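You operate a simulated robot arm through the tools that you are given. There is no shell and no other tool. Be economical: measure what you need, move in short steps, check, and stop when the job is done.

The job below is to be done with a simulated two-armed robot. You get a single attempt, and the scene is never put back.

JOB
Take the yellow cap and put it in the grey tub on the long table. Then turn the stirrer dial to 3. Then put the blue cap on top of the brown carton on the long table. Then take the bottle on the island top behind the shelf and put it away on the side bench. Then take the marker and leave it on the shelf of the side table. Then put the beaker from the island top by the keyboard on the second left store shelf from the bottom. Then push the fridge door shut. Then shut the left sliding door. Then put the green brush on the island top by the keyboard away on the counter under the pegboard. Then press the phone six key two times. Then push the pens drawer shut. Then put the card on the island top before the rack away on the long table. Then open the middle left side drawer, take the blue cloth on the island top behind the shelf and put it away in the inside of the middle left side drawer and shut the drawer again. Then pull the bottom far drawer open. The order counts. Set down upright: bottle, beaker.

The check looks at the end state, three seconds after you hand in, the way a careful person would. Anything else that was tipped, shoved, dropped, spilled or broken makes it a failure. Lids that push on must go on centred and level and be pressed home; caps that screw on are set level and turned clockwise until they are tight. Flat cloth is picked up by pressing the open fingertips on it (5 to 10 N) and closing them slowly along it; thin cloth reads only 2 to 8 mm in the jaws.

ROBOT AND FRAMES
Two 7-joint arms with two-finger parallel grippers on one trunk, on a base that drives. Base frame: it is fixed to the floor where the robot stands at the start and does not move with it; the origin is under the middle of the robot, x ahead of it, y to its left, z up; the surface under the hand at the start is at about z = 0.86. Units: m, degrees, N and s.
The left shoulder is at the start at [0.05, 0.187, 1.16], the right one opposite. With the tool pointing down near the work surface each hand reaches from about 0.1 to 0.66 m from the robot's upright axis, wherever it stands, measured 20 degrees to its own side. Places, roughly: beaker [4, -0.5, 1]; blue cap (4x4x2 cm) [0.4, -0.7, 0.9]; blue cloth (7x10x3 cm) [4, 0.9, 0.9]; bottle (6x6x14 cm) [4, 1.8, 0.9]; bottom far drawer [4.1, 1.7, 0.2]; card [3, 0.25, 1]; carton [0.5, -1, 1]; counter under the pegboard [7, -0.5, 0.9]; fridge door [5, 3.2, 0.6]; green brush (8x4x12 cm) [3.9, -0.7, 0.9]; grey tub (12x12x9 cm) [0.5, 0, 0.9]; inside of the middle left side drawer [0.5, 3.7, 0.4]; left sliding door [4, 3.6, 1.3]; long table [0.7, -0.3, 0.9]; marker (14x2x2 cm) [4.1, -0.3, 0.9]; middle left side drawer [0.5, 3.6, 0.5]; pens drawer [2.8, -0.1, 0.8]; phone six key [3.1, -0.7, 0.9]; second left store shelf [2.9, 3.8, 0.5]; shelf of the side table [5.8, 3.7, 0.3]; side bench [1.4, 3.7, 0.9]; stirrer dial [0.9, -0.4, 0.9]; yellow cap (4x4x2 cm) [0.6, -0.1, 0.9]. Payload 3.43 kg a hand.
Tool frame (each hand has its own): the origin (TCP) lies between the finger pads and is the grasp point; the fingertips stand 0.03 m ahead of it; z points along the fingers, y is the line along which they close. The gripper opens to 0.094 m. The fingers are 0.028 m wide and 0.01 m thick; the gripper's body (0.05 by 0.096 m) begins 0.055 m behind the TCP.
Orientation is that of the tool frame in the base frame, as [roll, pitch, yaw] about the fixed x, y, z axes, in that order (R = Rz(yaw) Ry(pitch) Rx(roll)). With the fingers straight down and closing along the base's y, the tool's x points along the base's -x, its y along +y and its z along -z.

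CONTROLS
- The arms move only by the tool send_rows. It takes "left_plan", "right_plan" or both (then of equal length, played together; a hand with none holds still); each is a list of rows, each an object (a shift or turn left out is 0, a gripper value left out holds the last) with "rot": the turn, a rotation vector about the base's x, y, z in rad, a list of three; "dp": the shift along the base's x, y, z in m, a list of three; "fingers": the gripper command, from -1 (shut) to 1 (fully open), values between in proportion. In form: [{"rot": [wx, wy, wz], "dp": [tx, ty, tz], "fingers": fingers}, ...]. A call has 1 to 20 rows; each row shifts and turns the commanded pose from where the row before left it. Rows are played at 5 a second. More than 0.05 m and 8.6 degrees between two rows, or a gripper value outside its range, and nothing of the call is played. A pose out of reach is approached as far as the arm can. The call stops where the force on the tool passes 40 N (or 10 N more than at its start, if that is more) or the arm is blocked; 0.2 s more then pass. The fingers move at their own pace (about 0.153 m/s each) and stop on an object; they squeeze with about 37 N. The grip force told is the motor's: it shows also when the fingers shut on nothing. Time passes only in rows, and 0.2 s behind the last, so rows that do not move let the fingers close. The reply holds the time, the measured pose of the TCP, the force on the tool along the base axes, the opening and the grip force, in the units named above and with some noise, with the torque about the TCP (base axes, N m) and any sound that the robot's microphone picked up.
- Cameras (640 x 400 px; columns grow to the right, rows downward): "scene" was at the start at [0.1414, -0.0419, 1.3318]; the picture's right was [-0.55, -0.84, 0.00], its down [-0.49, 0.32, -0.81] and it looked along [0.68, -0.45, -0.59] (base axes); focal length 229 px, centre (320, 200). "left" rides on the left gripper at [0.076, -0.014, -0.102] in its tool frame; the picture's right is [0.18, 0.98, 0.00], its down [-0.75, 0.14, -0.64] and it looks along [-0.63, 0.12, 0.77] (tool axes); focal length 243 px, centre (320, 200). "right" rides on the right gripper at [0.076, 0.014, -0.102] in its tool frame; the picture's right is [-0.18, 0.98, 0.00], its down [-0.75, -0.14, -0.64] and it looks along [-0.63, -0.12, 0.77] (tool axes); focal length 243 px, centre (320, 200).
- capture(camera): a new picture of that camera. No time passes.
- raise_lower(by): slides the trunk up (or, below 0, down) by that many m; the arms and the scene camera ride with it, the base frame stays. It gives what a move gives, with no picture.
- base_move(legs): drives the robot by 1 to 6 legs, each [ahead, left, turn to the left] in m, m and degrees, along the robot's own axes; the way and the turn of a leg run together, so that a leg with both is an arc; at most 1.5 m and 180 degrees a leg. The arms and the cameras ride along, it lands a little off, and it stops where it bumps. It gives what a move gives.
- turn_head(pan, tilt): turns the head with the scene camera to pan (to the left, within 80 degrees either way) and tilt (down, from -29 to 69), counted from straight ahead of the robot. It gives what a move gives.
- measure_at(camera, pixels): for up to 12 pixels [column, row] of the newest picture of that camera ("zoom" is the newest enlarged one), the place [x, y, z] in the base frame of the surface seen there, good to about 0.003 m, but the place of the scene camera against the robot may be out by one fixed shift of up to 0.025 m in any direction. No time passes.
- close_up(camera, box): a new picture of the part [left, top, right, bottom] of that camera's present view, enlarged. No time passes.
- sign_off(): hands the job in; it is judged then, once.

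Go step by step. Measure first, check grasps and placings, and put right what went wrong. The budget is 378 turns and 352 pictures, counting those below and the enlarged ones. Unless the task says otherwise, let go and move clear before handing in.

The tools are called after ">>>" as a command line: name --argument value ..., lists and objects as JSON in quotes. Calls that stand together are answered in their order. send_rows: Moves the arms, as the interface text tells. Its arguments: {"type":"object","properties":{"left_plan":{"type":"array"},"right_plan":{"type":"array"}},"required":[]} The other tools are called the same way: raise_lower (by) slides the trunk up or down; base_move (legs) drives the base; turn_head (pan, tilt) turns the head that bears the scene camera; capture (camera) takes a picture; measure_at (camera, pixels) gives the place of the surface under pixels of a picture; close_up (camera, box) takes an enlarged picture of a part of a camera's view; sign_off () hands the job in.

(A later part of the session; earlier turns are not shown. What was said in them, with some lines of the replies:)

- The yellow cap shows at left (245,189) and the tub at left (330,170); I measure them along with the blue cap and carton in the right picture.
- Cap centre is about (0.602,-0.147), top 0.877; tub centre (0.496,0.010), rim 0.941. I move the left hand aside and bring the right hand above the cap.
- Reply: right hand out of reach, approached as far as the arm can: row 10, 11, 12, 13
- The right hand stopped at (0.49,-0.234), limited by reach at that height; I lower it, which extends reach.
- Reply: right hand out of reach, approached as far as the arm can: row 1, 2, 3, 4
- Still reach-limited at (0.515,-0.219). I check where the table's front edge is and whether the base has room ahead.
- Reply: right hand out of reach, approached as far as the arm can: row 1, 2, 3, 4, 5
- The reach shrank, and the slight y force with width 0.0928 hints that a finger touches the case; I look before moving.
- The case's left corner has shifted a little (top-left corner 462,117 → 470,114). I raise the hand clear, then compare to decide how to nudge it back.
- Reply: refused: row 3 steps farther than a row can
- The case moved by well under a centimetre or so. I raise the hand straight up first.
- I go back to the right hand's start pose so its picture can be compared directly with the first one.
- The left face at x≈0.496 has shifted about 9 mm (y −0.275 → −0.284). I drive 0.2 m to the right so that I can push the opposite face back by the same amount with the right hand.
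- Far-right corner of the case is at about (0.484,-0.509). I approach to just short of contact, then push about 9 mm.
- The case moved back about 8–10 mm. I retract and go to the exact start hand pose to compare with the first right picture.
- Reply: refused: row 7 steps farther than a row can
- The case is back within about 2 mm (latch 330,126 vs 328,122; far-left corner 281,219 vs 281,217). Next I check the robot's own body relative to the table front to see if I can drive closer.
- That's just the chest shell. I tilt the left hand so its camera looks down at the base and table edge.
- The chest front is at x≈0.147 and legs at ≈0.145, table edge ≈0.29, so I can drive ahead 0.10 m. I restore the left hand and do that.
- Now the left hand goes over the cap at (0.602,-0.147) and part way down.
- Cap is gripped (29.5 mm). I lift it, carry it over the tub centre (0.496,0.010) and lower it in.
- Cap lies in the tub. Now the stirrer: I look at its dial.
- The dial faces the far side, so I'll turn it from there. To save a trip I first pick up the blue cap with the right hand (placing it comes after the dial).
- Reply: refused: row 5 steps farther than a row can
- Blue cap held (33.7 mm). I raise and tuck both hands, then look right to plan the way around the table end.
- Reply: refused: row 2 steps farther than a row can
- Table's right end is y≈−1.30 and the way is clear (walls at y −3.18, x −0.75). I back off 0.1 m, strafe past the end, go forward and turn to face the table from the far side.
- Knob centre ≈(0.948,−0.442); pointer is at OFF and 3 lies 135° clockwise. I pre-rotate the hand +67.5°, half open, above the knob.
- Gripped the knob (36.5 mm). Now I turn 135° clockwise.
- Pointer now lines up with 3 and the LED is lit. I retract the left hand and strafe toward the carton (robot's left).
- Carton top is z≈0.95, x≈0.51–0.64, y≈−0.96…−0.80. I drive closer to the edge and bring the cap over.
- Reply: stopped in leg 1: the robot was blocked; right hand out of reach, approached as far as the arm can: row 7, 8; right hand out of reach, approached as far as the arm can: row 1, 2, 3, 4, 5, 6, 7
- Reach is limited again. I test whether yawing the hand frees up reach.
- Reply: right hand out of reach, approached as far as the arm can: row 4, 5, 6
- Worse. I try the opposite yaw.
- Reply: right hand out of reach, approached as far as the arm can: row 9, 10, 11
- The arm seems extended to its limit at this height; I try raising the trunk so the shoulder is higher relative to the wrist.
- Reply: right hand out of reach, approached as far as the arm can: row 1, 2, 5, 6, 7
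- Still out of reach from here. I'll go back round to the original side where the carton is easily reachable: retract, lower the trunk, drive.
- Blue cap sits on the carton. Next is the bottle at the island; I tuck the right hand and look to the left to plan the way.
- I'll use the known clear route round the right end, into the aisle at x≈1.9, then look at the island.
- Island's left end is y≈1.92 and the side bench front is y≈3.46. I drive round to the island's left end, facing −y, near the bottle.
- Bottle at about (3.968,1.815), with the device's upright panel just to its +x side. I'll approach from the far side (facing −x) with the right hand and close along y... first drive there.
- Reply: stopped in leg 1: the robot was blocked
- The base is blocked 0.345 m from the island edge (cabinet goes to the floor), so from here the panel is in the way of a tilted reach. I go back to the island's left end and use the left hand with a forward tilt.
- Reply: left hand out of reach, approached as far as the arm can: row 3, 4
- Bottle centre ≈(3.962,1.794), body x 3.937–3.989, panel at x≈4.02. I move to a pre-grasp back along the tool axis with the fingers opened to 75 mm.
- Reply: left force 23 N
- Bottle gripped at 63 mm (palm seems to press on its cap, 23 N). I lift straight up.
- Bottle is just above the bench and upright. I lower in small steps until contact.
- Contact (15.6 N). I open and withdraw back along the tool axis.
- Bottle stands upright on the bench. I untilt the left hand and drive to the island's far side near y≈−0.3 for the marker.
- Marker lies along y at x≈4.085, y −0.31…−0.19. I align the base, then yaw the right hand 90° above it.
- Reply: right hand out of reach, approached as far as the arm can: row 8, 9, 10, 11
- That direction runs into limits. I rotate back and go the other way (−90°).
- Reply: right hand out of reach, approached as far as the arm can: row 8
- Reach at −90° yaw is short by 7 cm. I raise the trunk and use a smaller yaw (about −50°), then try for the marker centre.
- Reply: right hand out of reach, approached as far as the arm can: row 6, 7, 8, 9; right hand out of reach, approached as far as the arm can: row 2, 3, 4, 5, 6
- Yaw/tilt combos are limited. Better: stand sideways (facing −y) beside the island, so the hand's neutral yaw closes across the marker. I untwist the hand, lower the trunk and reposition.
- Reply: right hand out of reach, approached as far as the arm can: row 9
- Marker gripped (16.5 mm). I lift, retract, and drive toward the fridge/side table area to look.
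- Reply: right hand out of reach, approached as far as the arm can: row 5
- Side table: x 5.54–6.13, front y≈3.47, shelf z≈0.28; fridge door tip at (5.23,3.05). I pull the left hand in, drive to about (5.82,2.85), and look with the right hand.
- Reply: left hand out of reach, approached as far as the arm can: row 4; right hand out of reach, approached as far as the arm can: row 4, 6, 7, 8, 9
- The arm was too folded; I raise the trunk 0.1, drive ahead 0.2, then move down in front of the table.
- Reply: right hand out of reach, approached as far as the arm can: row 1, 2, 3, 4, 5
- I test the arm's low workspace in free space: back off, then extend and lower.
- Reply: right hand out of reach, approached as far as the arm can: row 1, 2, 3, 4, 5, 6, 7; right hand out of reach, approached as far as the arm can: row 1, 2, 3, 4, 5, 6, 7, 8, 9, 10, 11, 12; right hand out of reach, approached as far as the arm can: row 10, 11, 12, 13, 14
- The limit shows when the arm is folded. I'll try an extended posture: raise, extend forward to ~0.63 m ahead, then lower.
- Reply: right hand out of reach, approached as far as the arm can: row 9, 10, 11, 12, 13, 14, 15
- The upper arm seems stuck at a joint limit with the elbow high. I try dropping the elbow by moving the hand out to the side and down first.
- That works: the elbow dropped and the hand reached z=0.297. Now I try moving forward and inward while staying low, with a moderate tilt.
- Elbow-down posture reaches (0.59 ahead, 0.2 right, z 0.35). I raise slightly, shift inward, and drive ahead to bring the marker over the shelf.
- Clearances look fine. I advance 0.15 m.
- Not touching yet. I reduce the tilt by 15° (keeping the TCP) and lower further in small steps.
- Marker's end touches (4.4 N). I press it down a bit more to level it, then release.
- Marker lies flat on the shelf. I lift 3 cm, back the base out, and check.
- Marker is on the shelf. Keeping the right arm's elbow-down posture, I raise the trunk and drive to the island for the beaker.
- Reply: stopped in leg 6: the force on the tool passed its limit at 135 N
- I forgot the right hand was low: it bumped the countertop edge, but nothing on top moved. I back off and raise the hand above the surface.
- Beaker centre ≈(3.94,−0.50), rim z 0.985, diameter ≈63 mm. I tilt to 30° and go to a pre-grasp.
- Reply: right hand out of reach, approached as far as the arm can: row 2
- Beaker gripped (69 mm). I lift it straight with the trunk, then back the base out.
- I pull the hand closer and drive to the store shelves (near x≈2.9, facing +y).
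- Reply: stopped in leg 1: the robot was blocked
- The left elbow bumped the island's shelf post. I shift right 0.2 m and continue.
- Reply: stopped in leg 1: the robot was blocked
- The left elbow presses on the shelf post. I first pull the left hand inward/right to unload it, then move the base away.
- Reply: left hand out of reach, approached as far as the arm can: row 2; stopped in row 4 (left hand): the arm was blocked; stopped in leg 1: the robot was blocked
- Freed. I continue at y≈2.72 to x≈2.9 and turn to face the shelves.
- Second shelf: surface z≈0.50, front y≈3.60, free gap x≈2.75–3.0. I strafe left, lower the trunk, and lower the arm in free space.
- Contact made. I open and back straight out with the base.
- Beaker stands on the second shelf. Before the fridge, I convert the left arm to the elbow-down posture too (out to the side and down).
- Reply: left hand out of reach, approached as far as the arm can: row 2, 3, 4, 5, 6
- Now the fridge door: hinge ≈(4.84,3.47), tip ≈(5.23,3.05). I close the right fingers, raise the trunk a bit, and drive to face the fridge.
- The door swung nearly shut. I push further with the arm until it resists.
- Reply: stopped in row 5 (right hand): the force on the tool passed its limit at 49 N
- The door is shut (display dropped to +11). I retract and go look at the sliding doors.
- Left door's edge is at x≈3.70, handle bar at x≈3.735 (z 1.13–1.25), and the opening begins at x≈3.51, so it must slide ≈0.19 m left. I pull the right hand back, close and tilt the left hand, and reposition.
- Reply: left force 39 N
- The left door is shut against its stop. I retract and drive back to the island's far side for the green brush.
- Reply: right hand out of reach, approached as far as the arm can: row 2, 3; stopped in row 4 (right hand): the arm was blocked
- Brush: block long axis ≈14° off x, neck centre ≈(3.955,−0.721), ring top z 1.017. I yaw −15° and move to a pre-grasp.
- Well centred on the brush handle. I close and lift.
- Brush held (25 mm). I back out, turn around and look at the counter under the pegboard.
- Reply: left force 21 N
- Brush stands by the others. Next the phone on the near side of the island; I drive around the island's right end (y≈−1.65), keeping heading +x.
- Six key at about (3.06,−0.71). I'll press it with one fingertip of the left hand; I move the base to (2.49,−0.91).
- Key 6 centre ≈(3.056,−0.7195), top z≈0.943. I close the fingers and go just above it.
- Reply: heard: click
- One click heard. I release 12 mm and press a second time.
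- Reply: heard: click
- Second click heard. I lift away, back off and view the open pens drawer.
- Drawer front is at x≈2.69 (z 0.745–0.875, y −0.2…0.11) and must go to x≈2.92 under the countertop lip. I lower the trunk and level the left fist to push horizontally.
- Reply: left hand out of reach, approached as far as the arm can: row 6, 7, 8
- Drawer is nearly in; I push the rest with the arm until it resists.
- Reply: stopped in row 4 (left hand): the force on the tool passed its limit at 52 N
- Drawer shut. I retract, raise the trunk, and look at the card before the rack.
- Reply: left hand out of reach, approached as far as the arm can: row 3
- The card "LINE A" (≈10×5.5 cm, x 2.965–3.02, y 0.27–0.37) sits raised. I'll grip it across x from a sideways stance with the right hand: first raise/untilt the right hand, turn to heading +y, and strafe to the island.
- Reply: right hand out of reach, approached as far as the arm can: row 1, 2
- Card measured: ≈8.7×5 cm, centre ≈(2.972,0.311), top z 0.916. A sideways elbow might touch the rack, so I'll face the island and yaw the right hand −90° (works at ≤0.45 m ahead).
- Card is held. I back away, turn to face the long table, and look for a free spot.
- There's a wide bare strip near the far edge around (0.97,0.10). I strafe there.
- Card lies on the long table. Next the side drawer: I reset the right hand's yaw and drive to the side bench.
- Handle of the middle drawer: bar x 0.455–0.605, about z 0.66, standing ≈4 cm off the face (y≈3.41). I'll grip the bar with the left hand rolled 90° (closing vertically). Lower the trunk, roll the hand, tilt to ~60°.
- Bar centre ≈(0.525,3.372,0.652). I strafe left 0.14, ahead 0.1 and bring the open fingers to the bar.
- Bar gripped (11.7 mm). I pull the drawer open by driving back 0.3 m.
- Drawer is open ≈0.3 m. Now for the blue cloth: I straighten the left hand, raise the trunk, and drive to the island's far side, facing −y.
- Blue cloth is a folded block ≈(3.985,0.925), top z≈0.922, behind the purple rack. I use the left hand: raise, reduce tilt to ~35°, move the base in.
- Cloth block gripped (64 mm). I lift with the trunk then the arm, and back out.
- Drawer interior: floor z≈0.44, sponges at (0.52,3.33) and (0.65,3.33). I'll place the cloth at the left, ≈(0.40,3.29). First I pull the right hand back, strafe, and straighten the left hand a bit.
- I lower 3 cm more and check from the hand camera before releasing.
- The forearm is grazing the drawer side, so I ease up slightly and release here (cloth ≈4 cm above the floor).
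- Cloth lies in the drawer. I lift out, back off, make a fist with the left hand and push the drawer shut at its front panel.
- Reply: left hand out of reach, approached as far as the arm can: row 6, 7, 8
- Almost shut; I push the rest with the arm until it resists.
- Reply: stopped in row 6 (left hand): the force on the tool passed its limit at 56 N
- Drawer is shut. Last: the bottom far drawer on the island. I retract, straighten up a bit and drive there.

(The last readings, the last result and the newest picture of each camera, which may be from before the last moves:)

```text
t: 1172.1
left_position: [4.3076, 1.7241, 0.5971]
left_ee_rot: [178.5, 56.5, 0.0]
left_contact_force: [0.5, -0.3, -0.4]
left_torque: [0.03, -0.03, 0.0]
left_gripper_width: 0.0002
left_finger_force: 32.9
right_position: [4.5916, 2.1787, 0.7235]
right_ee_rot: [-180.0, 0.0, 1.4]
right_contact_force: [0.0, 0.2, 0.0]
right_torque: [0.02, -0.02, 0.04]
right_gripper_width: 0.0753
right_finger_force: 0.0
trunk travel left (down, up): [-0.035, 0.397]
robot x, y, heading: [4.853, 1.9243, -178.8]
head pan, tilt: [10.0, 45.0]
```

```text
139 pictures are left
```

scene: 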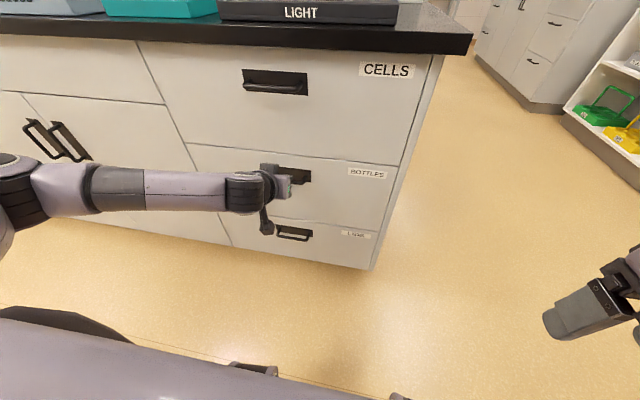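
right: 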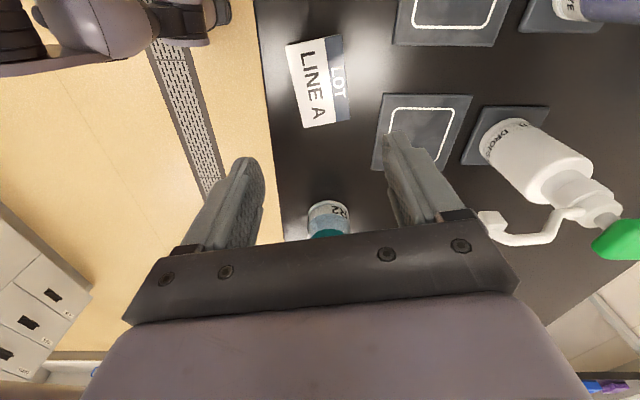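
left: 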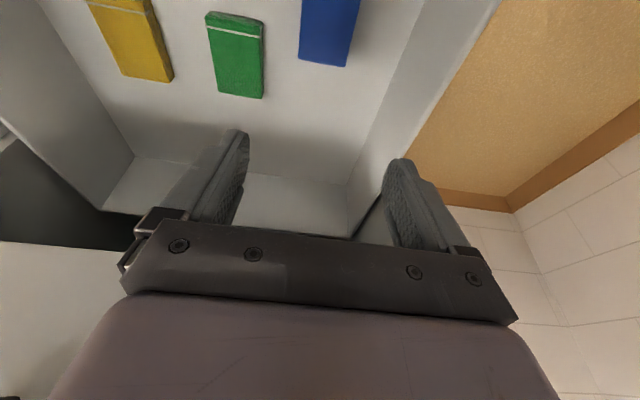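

>>> base_move --legs '[[-0.12, 0, -1]]'

>>> send_rows --left_plan '[{"rot": [0.1194, 0, 0.0789]}, {"rot": [0.1194, 0, 0.0789]}, {"rot": [0.1194, 0, 0.0789]}, {"rot": [0.1194, 0, 0.0789]}, {"rot": [0.1194, 0, 0.0789]}, {"rot": [0.1194, 0, 0.0789]}, {"rot": [0.1194, 0, 0.0789]}, {"rot": [0.1194, 0, 0.0789]}, {"rot": [0.1194, 0, 0.0789]}, {"rot": [0.1194, 0, 0.0789]}, {"rot": [0.1194, 0, 0.0789]}, {"fingers": 0.1}, {}]'

>>> capture --camera "left"

>>> capture --camera "scene"

```text
t: 1173.3
left_position: [4.4233, 1.734, 0.5977]
left_ee_rot: [178.6, 56.5, -1.0]
left_contact_force: [0.3, -1.0, -1.0]
left_torque: [0.0, 0.01, -0.01]
left_gripper_width: 0.0003
left_finger_force: 33.2
right_position: [4.7171, 2.184, 0.7228]
right_ee_rot: [-180.0, -0.1, 0.3]
right_contact_force: [0.3, 0.4, 0.5]
right_torque: [-0.02, -0.03, -0.02]
right_gripper_width: 0.0753
right_finger_force: 0.0
trunk travel left (down, up): [-0.035, 0.397]
robot x, y, heading: [4.9766, 1.9244, -179.8]
head pan, tilt: [10.0, 45.0]
```

```text
t: 1176.1
left_position: [4.4246, 1.7339, 0.5975]
left_ee_rot: [-124.0, 0.4, 89.7]
left_contact_force: [0.1, -0.2, -0.3]
left_torque: [-0.02, -0.01, -0.03]
left_gripper_width: 0.0516
left_finger_force: 0.0
right_position: [4.7174, 2.1843, 0.7238]
right_ee_rot: [-179.9, 0.0, 0.3]
right_contact_force: [0.4, -0.4, -0.2]
right_torque: [-0.01, -0.02, -0.01]
right_gripper_width: 0.0752
right_finger_force: 0.1
trunk travel left (down, up): [-0.035, 0.397]
robot x, y, heading: [4.9767, 1.9238, -180.0]
head pan, tilt: [10.0, 45.0]
```

```text
138 pictures are left
```

left: 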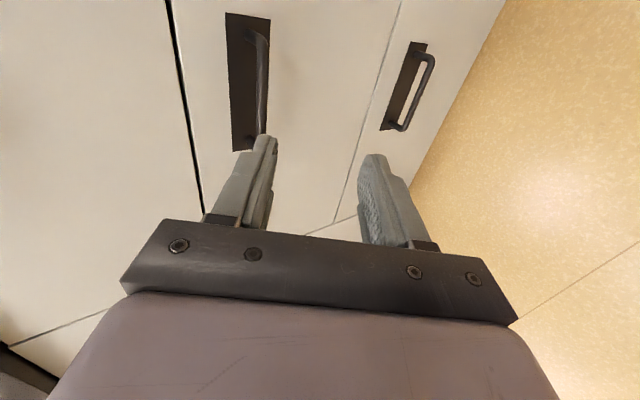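

```text
137 pictures are left
```

scene: 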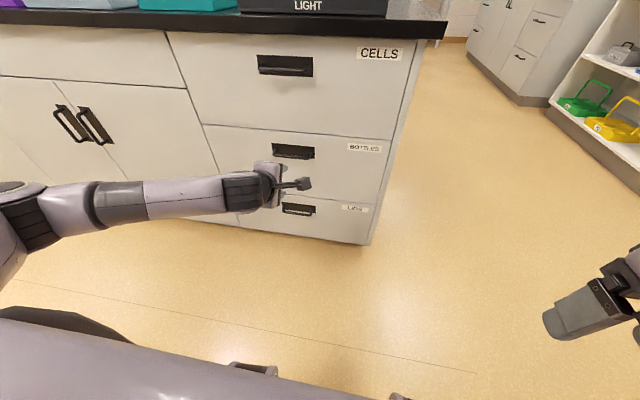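

>>> close_up --camera "left" --box '[360, 20, 460, 150]'

>>> measure_at --camera "left" --pixels '[[430, 62], [417, 95], [404, 126], [422, 80], [410, 112], [400, 100], [395, 115], [440, 60], [370, 120], [415, 48]]'

```text
3.08 times, centred on (410, 85) of left
```

zoom: 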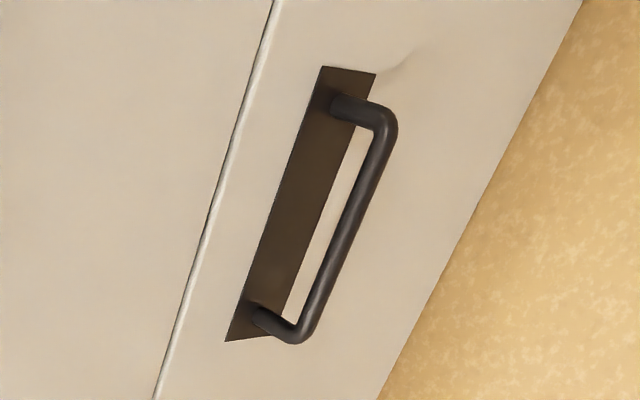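

```text
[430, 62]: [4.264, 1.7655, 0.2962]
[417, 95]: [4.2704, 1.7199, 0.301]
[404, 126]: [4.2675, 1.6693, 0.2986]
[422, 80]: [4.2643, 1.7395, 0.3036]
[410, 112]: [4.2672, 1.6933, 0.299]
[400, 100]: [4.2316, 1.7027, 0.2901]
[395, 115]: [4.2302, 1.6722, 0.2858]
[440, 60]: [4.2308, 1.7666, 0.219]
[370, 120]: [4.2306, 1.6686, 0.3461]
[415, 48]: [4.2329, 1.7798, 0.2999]
```

Bottom handle bar: centre ≈(4.264,1.72,0.299), face x 4.231. I lower the trunk fully and then the arm in steps.

>>> raise_lower --by -0.03

>>> send_rows --left_plan '[{"dp": [0, -0.01, -0.04], "fingers": -0.2}, {"dp": [0, -0.01, -0.04]}, {"dp": [0, -0.01, -0.04]}, {"dp": [0, -0.01, -0.04]}, {"dp": [0, 0, -0.03]}, {}]'

```text
t: 1176.9
left_position: [4.424, 1.7347, 0.5678]
left_ee_rot: [-124.1, 0.2, 89.7]
left_contact_force: [0.0, 0.0, -0.2]
left_torque: [0.01, -0.01, 0.02]
left_gripper_width: 0.0514
left_finger_force: 0.0
right_position: [4.7162, 2.1834, 0.693]
right_ee_rot: [-180.0, -0.1, 0.3]
right_contact_force: [-0.1, 0.2, 0.1]
right_torque: [-0.01, -0.03, -0.01]
right_gripper_width: 0.0754
right_finger_force: 0.0
trunk travel left (down, up): [-0.005, 0.427]
robot x, y, heading: [4.9739, 1.9206, -179.8]
head pan, tilt: [10.0, 45.0]
```

```text
t: 1178.3
left_position: [4.4185, 1.732, 0.5042]
left_ee_rot: [-124.9, 0.7, 90.3]
left_contact_force: [-0.4, -0.5, -0.5]
left_torque: [-0.02, 0.0, -0.02]
left_gripper_width: 0.0376
left_finger_force: 0.1
left hand out of reach, approached as far as the arm can: row 1, 2, 3, 4, 5
right_position: [4.7155, 2.1837, 0.693]
right_ee_rot: [-180.0, 0.0, 0.2]
right_contact_force: [-1.1, 1.2, 0.0]
right_torque: [0.02, 0.0, 0.01]
right_gripper_width: 0.0752
right_finger_force: 0.1
trunk travel left (down, up): [-0.005, 0.427]
robot x, y, heading: [4.976, 1.9237, -180.1]
head pan, tilt: [10.0, 45.0]
```

Limited with this tilt. I reduce the tilt to ~30° and move outward while lowering.

>>> send_rows --left_plan '[{"rot": [0, -0.115, 0], "dp": [0, -0.03, 0]}, {"rot": [0, -0.115, 0], "dp": [0, -0.03, 0]}, {"rot": [0, -0.115, 0], "dp": [0, -0.03, 0]}, {"rot": [0, -0.115, 0], "dp": [0, -0.03, 0]}, {"dp": [0, -0.02, -0.03]}, {"dp": [0, -0.02, -0.04]}, {"dp": [0, 0, -0.04]}, {"dp": [0, 0, -0.04]}, {"dp": [0, 0, -0.04]}, {}]'

```text
t: 1180.5
left_position: [4.4185, 1.5728, 0.3148]
left_ee_rot: [-150.4, 0.1, 89.7]
left_contact_force: [0.3, 0.4, -1.0]
left_torque: [-0.01, 0.0, -0.01]
left_gripper_width: 0.0374
left_finger_force: 0.0
right_position: [4.716, 2.1845, 0.6929]
right_ee_rot: [-179.9, -0.1, 0.4]
right_contact_force: [-0.6, -0.1, 0.5]
right_torque: [0.01, 0.02, -0.02]
right_gripper_width: 0.0751
right_finger_force: 0.1
trunk travel left (down, up): [-0.005, 0.427]
robot x, y, heading: [4.9751, 1.9266, -180.0]
head pan, tilt: [10.0, 45.0]
```

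>>> send_rows --left_plan '[{"rot": [0, 0.1, 0]}, {"rot": [0, 0.1, 0]}, {"rot": [0, 0.1, 0]}, {"dp": [0, 0.03, 0]}, {"dp": [0, 0.03, 0]}, {}]'

>>> capture --camera "left"

```text
t: 1181.9
left_position: [4.416, 1.5837, 0.3172]
left_ee_rot: [-134.3, -0.2, 88.8]
left_contact_force: [-0.1, 0.4, -0.6]
left_torque: [-0.01, 0.02, 0.0]
left_gripper_width: 0.0379
left_finger_force: 0.0
left hand out of reach, approached as far as the arm can: row 3, 4, 5
right_position: [4.7167, 2.1851, 0.6925]
right_ee_rot: [-179.8, 0.1, 0.3]
right_contact_force: [0.5, 1.3, 0.2]
right_torque: [-0.01, 0.01, -0.01]
right_gripper_width: 0.0753
right_finger_force: 0.1
trunk travel left (down, up): [-0.005, 0.427]
robot x, y, heading: [4.9749, 1.9198, -180.0]
head pan, tilt: [10.0, 45.0]
```

```text
135 pictures are left
```

left: 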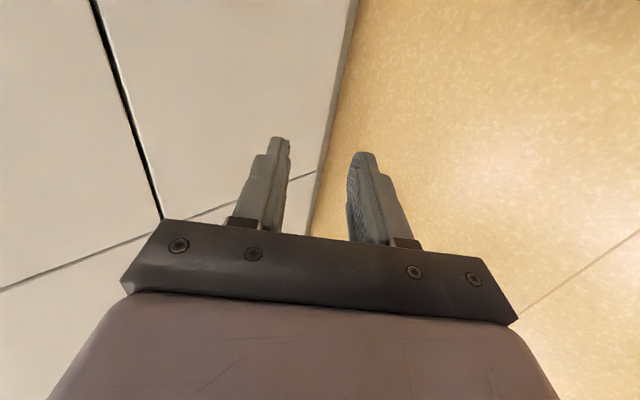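

Tilt 45° at z≈0.32 works; I align by moving the base (+y 0.137, ahead 0.10) with the hand raised to the pre-grasp height.

>>> send_rows --left_plan '[{"dp": [0, 0, 0.033], "fingers": -0.4}, {}]'

>>> base_move --legs '[[0, -0.137, 0], [0.1, 0, 0]]'

>>> capture --camera "left"

```text
t: 1182.5
left_position: [4.4138, 1.582, 0.35]
left_ee_rot: [-133.1, 0.3, 89.6]
left_contact_force: [0.0, 0.0, 0.7]
left_torque: [0.03, -0.03, -0.02]
left_gripper_width: 0.028
left_finger_force: 0.0
right_position: [4.7156, 2.1848, 0.6926]
right_ee_rot: [-179.9, 0.0, 0.4]
right_contact_force: [-0.4, 0.1, 0.9]
right_torque: [0.02, 0.01, 0.03]
right_gripper_width: 0.0752
right_finger_force: 0.0
trunk travel left (down, up): [-0.005, 0.427]
robot x, y, heading: [4.9756, 1.9216, -180.2]
head pan, tilt: [10.0, 45.0]
```

```text
t: 1185.1
left_position: [4.3169, 1.7183, 0.3502]
left_ee_rot: [-133.2, 0.2, 89.6]
left_contact_force: [-0.5, 0.6, -0.1]
left_torque: [-0.01, 0.0, 0.0]
left_gripper_width: 0.0285
left_finger_force: 0.0
right_position: [4.6183, 2.3224, 0.6928]
right_ee_rot: [-179.8, 0.0, 0.3]
right_contact_force: [0.4, -0.1, 0.1]
right_torque: [0.0, -0.01, 0.02]
right_gripper_width: 0.0751
right_finger_force: 0.0
trunk travel left (down, up): [-0.005, 0.427]
robot x, y, heading: [4.8736, 2.0592, -180.0]
head pan, tilt: [10.0, 45.0]
```

```text
134 pictures are left
```

left: 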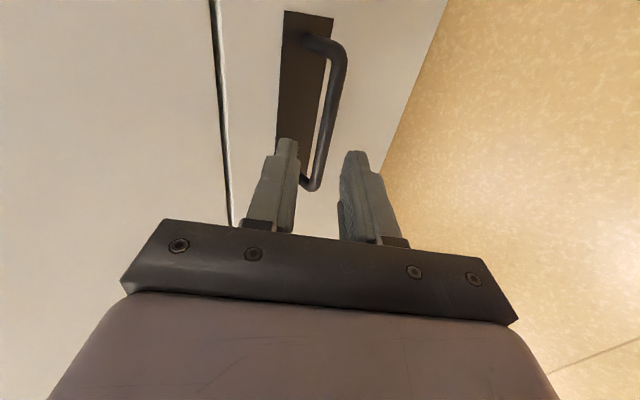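

>>> measure_at --camera "left" --pixels '[[341, 65], [330, 105], [320, 150], [312, 182], [325, 130], [300, 120], [370, 120]]'

```text
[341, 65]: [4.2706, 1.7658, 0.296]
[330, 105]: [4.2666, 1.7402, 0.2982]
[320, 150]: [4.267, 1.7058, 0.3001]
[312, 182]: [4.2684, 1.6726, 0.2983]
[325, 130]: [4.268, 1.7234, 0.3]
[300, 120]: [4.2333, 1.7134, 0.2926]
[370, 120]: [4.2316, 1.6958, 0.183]
```

>>> send_rows --left_plan '[{"dp": [-0.0128, 0, -0.0135]}, {"dp": [-0.0128, 0, -0.0135]}, {"dp": [-0.0125, 0, -0.0132]}, {}]'

>>> capture --camera "left"

```text
t: 1186.1
left_position: [4.2794, 1.7203, 0.3101]
left_ee_rot: [-133.3, 0.2, 89.7]
left_contact_force: [-0.9, -0.8, -0.3]
left_torque: [-0.01, 0.01, 0.0]
left_gripper_width: 0.0279
left_finger_force: 0.0
right_position: [4.6192, 2.322, 0.6933]
right_ee_rot: [180.0, 0.0, 0.3]
right_contact_force: [0.2, 0.6, -0.8]
right_torque: [-0.03, -0.02, 0.01]
right_gripper_width: 0.0752
right_finger_force: 0.2
trunk travel left (down, up): [-0.005, 0.427]
robot x, y, heading: [4.8773, 2.0616, -179.9]
head pan, tilt: [10.0, 45.0]
```

```text
133 pictures are left
```

left: 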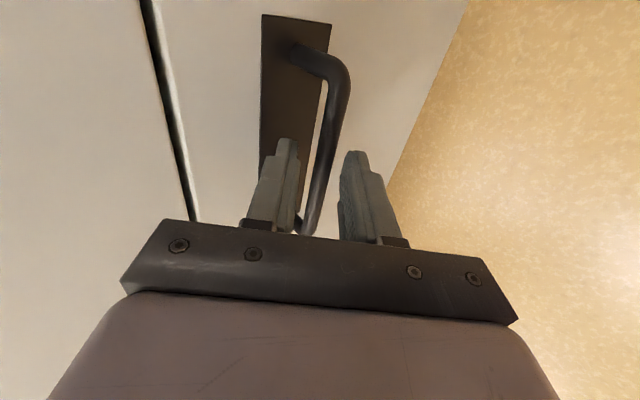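

The bar is between the fingers. I close, then pull by driving back.

>>> send_rows --left_plan '[{"fingers": -0.7}, {"fingers": -1}, {}, {}]'

>>> base_move --legs '[[-0.3, 0, 0]]'

>>> capture --camera "scene"

```text
t: 1187.1
left_position: [4.2795, 1.718, 0.3081]
left_ee_rot: [-133.3, 0.3, 89.7]
left_contact_force: [5.4, 1.6, -2.8]
left_torque: [-0.01, -0.11, 0.03]
left_gripper_width: 0.0106
left_finger_force: 44.0
right_position: [4.6183, 2.3222, 0.693]
right_ee_rot: [-179.9, 0.0, 0.2]
right_contact_force: [0.4, 0.2, 0.1]
right_torque: [0.01, -0.02, -0.02]
right_gripper_width: 0.0752
right_finger_force: 0.0
trunk travel left (down, up): [-0.005, 0.427]
robot x, y, heading: [4.8758, 2.0619, -179.9]
head pan, tilt: [10.0, 45.0]
```

```text
t: 1189.2
left_position: [4.5808, 1.719, 0.3085]
left_ee_rot: [-133.3, 0.3, 89.7]
left_contact_force: [-0.6, -10.8, -7.2]
left_torque: [-0.04, -0.15, 0.32]
left_gripper_width: 0.0108
left_finger_force: 44.3
right_position: [4.9211, 2.3231, 0.6927]
right_ee_rot: [-180.0, 0.1, 0.1]
right_contact_force: [0.0, 0.1, 0.1]
right_torque: [0.02, 0.0, 0.0]
right_gripper_width: 0.0754
right_finger_force: 0.1
trunk travel left (down, up): [-0.005, 0.427]
robot x, y, heading: [5.1747, 2.0629, 179.9]
head pan, tilt: [10.0, 45.0]
```

```text
132 pictures are left
```

scene: 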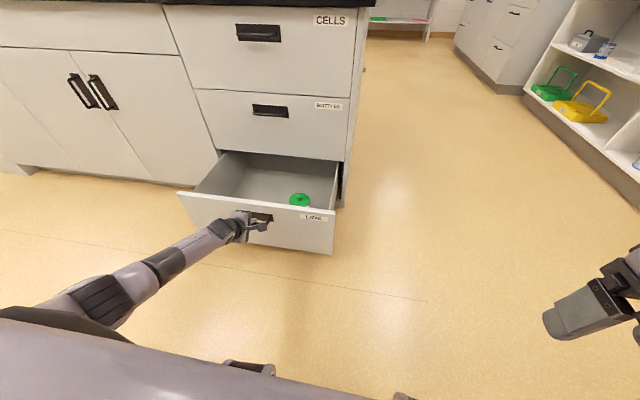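

Open 0.3 m. I pull a little further toward its stop.

>>> base_move --legs '[[-0.06, 0, 0]]'

```text
t: 1190.1
left_position: [4.6405, 1.7192, 0.3076]
left_ee_rot: [-133.4, 0.4, 89.7]
left_contact_force: [1.4, 0.7, -3.3]
left_torque: [0.35, -0.07, -0.05]
left_gripper_width: 0.0108
left_finger_force: 44.6
right_position: [4.9806, 2.3228, 0.6936]
right_ee_rot: [-179.9, 0.0, 0.2]
right_contact_force: [-0.9, 0.3, -0.4]
right_torque: [0.02, 0.0, -0.01]
right_gripper_width: 0.0754
right_finger_force: 0.1
trunk travel left (down, up): [-0.005, 0.427]
robot x, y, heading: [5.2361, 2.0619, 180.1]
head pan, tilt: [10.0, 45.0]
```

>>> send_rows --left_plan '[{"fingers": -0.7}, {"fingers": -0.3}, {}, {"dp": [0.02, 0, 0.019]}, {"dp": [0.025, 0, 0.024]}, {"dp": [0.03, 0, 0.028]}, {}]'

>>> base_move --legs '[[-0.3, 0, 0]]'

>>> capture --camera "scene"

```text
t: 1191.7
left_position: [4.7142, 1.7188, 0.3798]
left_ee_rot: [-133.4, 0.4, 89.6]
left_contact_force: [1.0, 0.0, 0.6]
left_torque: [-0.02, -0.01, 0.0]
left_gripper_width: 0.0332
left_finger_force: 0.0
right_position: [4.9814, 2.3216, 0.6934]
right_ee_rot: [180.0, 0.1, 0.2]
right_contact_force: [-0.1, 0.3, -0.3]
right_torque: [0.01, -0.02, 0.0]
right_gripper_width: 0.0751
right_finger_force: 0.0
trunk travel left (down, up): [-0.005, 0.427]
robot x, y, heading: [5.2365, 2.0642, 180.1]
head pan, tilt: [10.0, 45.0]
```

```text
t: 1193.8
left_position: [5.0101, 1.7171, 0.3796]
left_ee_rot: [-133.4, 0.4, 89.8]
left_contact_force: [0.4, 0.6, 0.3]
left_torque: [0.0, 0.02, 0.03]
left_gripper_width: 0.0327
left_finger_force: 0.0
right_position: [5.2763, 2.3229, 0.6928]
right_ee_rot: [180.0, -0.1, 0.3]
right_contact_force: [0.5, 0.2, 0.9]
right_torque: [-0.02, 0.0, -0.03]
right_gripper_width: 0.0752
right_finger_force: 0.1
trunk travel left (down, up): [-0.005, 0.427]
robot x, y, heading: [5.5312, 2.0612, -179.8]
head pan, tilt: [10.0, 45.0]
```

```text
131 pictures are left
```

scene: 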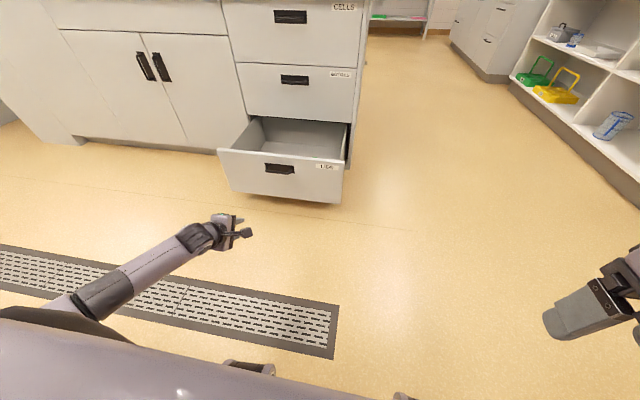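

The bottom drawer stays open. I take a quick check of the fridge and sliding door before handing in.

>>> turn_head --pan -65 --tilt 5

>>> capture --camera "scene"

```text
t: 1195.2
left_position: [5.0121, 1.7175, 0.3785]
left_ee_rot: [-133.4, 0.4, 89.7]
left_contact_force: [0.0, -0.2, -0.5]
left_torque: [0.01, -0.02, -0.01]
left_gripper_width: 0.033
left_finger_force: 0.0
right_position: [5.2769, 2.321, 0.693]
right_ee_rot: [180.0, 0.0, 0.3]
right_contact_force: [-0.2, -1.3, -0.1]
right_torque: [-0.01, 0.01, 0.03]
right_gripper_width: 0.0754
right_finger_force: 0.1
trunk travel left (down, up): [-0.005, 0.427]
robot x, y, heading: [5.5366, 2.0621, -179.9]
head pan, tilt: [-65.0, 5.0]
```

```text
130 pictures are left
```

scene: 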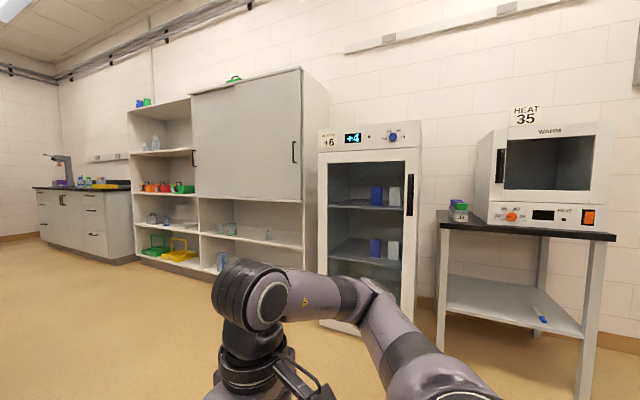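

The fridge and the sliding door are shut, and the marker is on the side table's shelf. Everything is in place, so I hand in.

>>> sign_off

```text
The job is handed in.
```

I did all fourteen steps in the order given and handed the job in. One thing may count against it: early on, the right gripper pushed the teal DROPS case on the long table about 1 cm, and I pushed it back to within about 2 mm of where it stood.

- **Bumps:** The right hand hit the island's countertop edge once (135 N). The left elbow pressed on the island's shelf post, and the left forearm grazed the open side drawer. I saw nothing else move.
- **Blue cloth:** I let it go about 4 cm above the drawer floor. It landed flat beside the sponges.
- **Phone key:** I heard a click on each of the two presses.
- **Bottom far drawer:** I left it open about 0.36 m.
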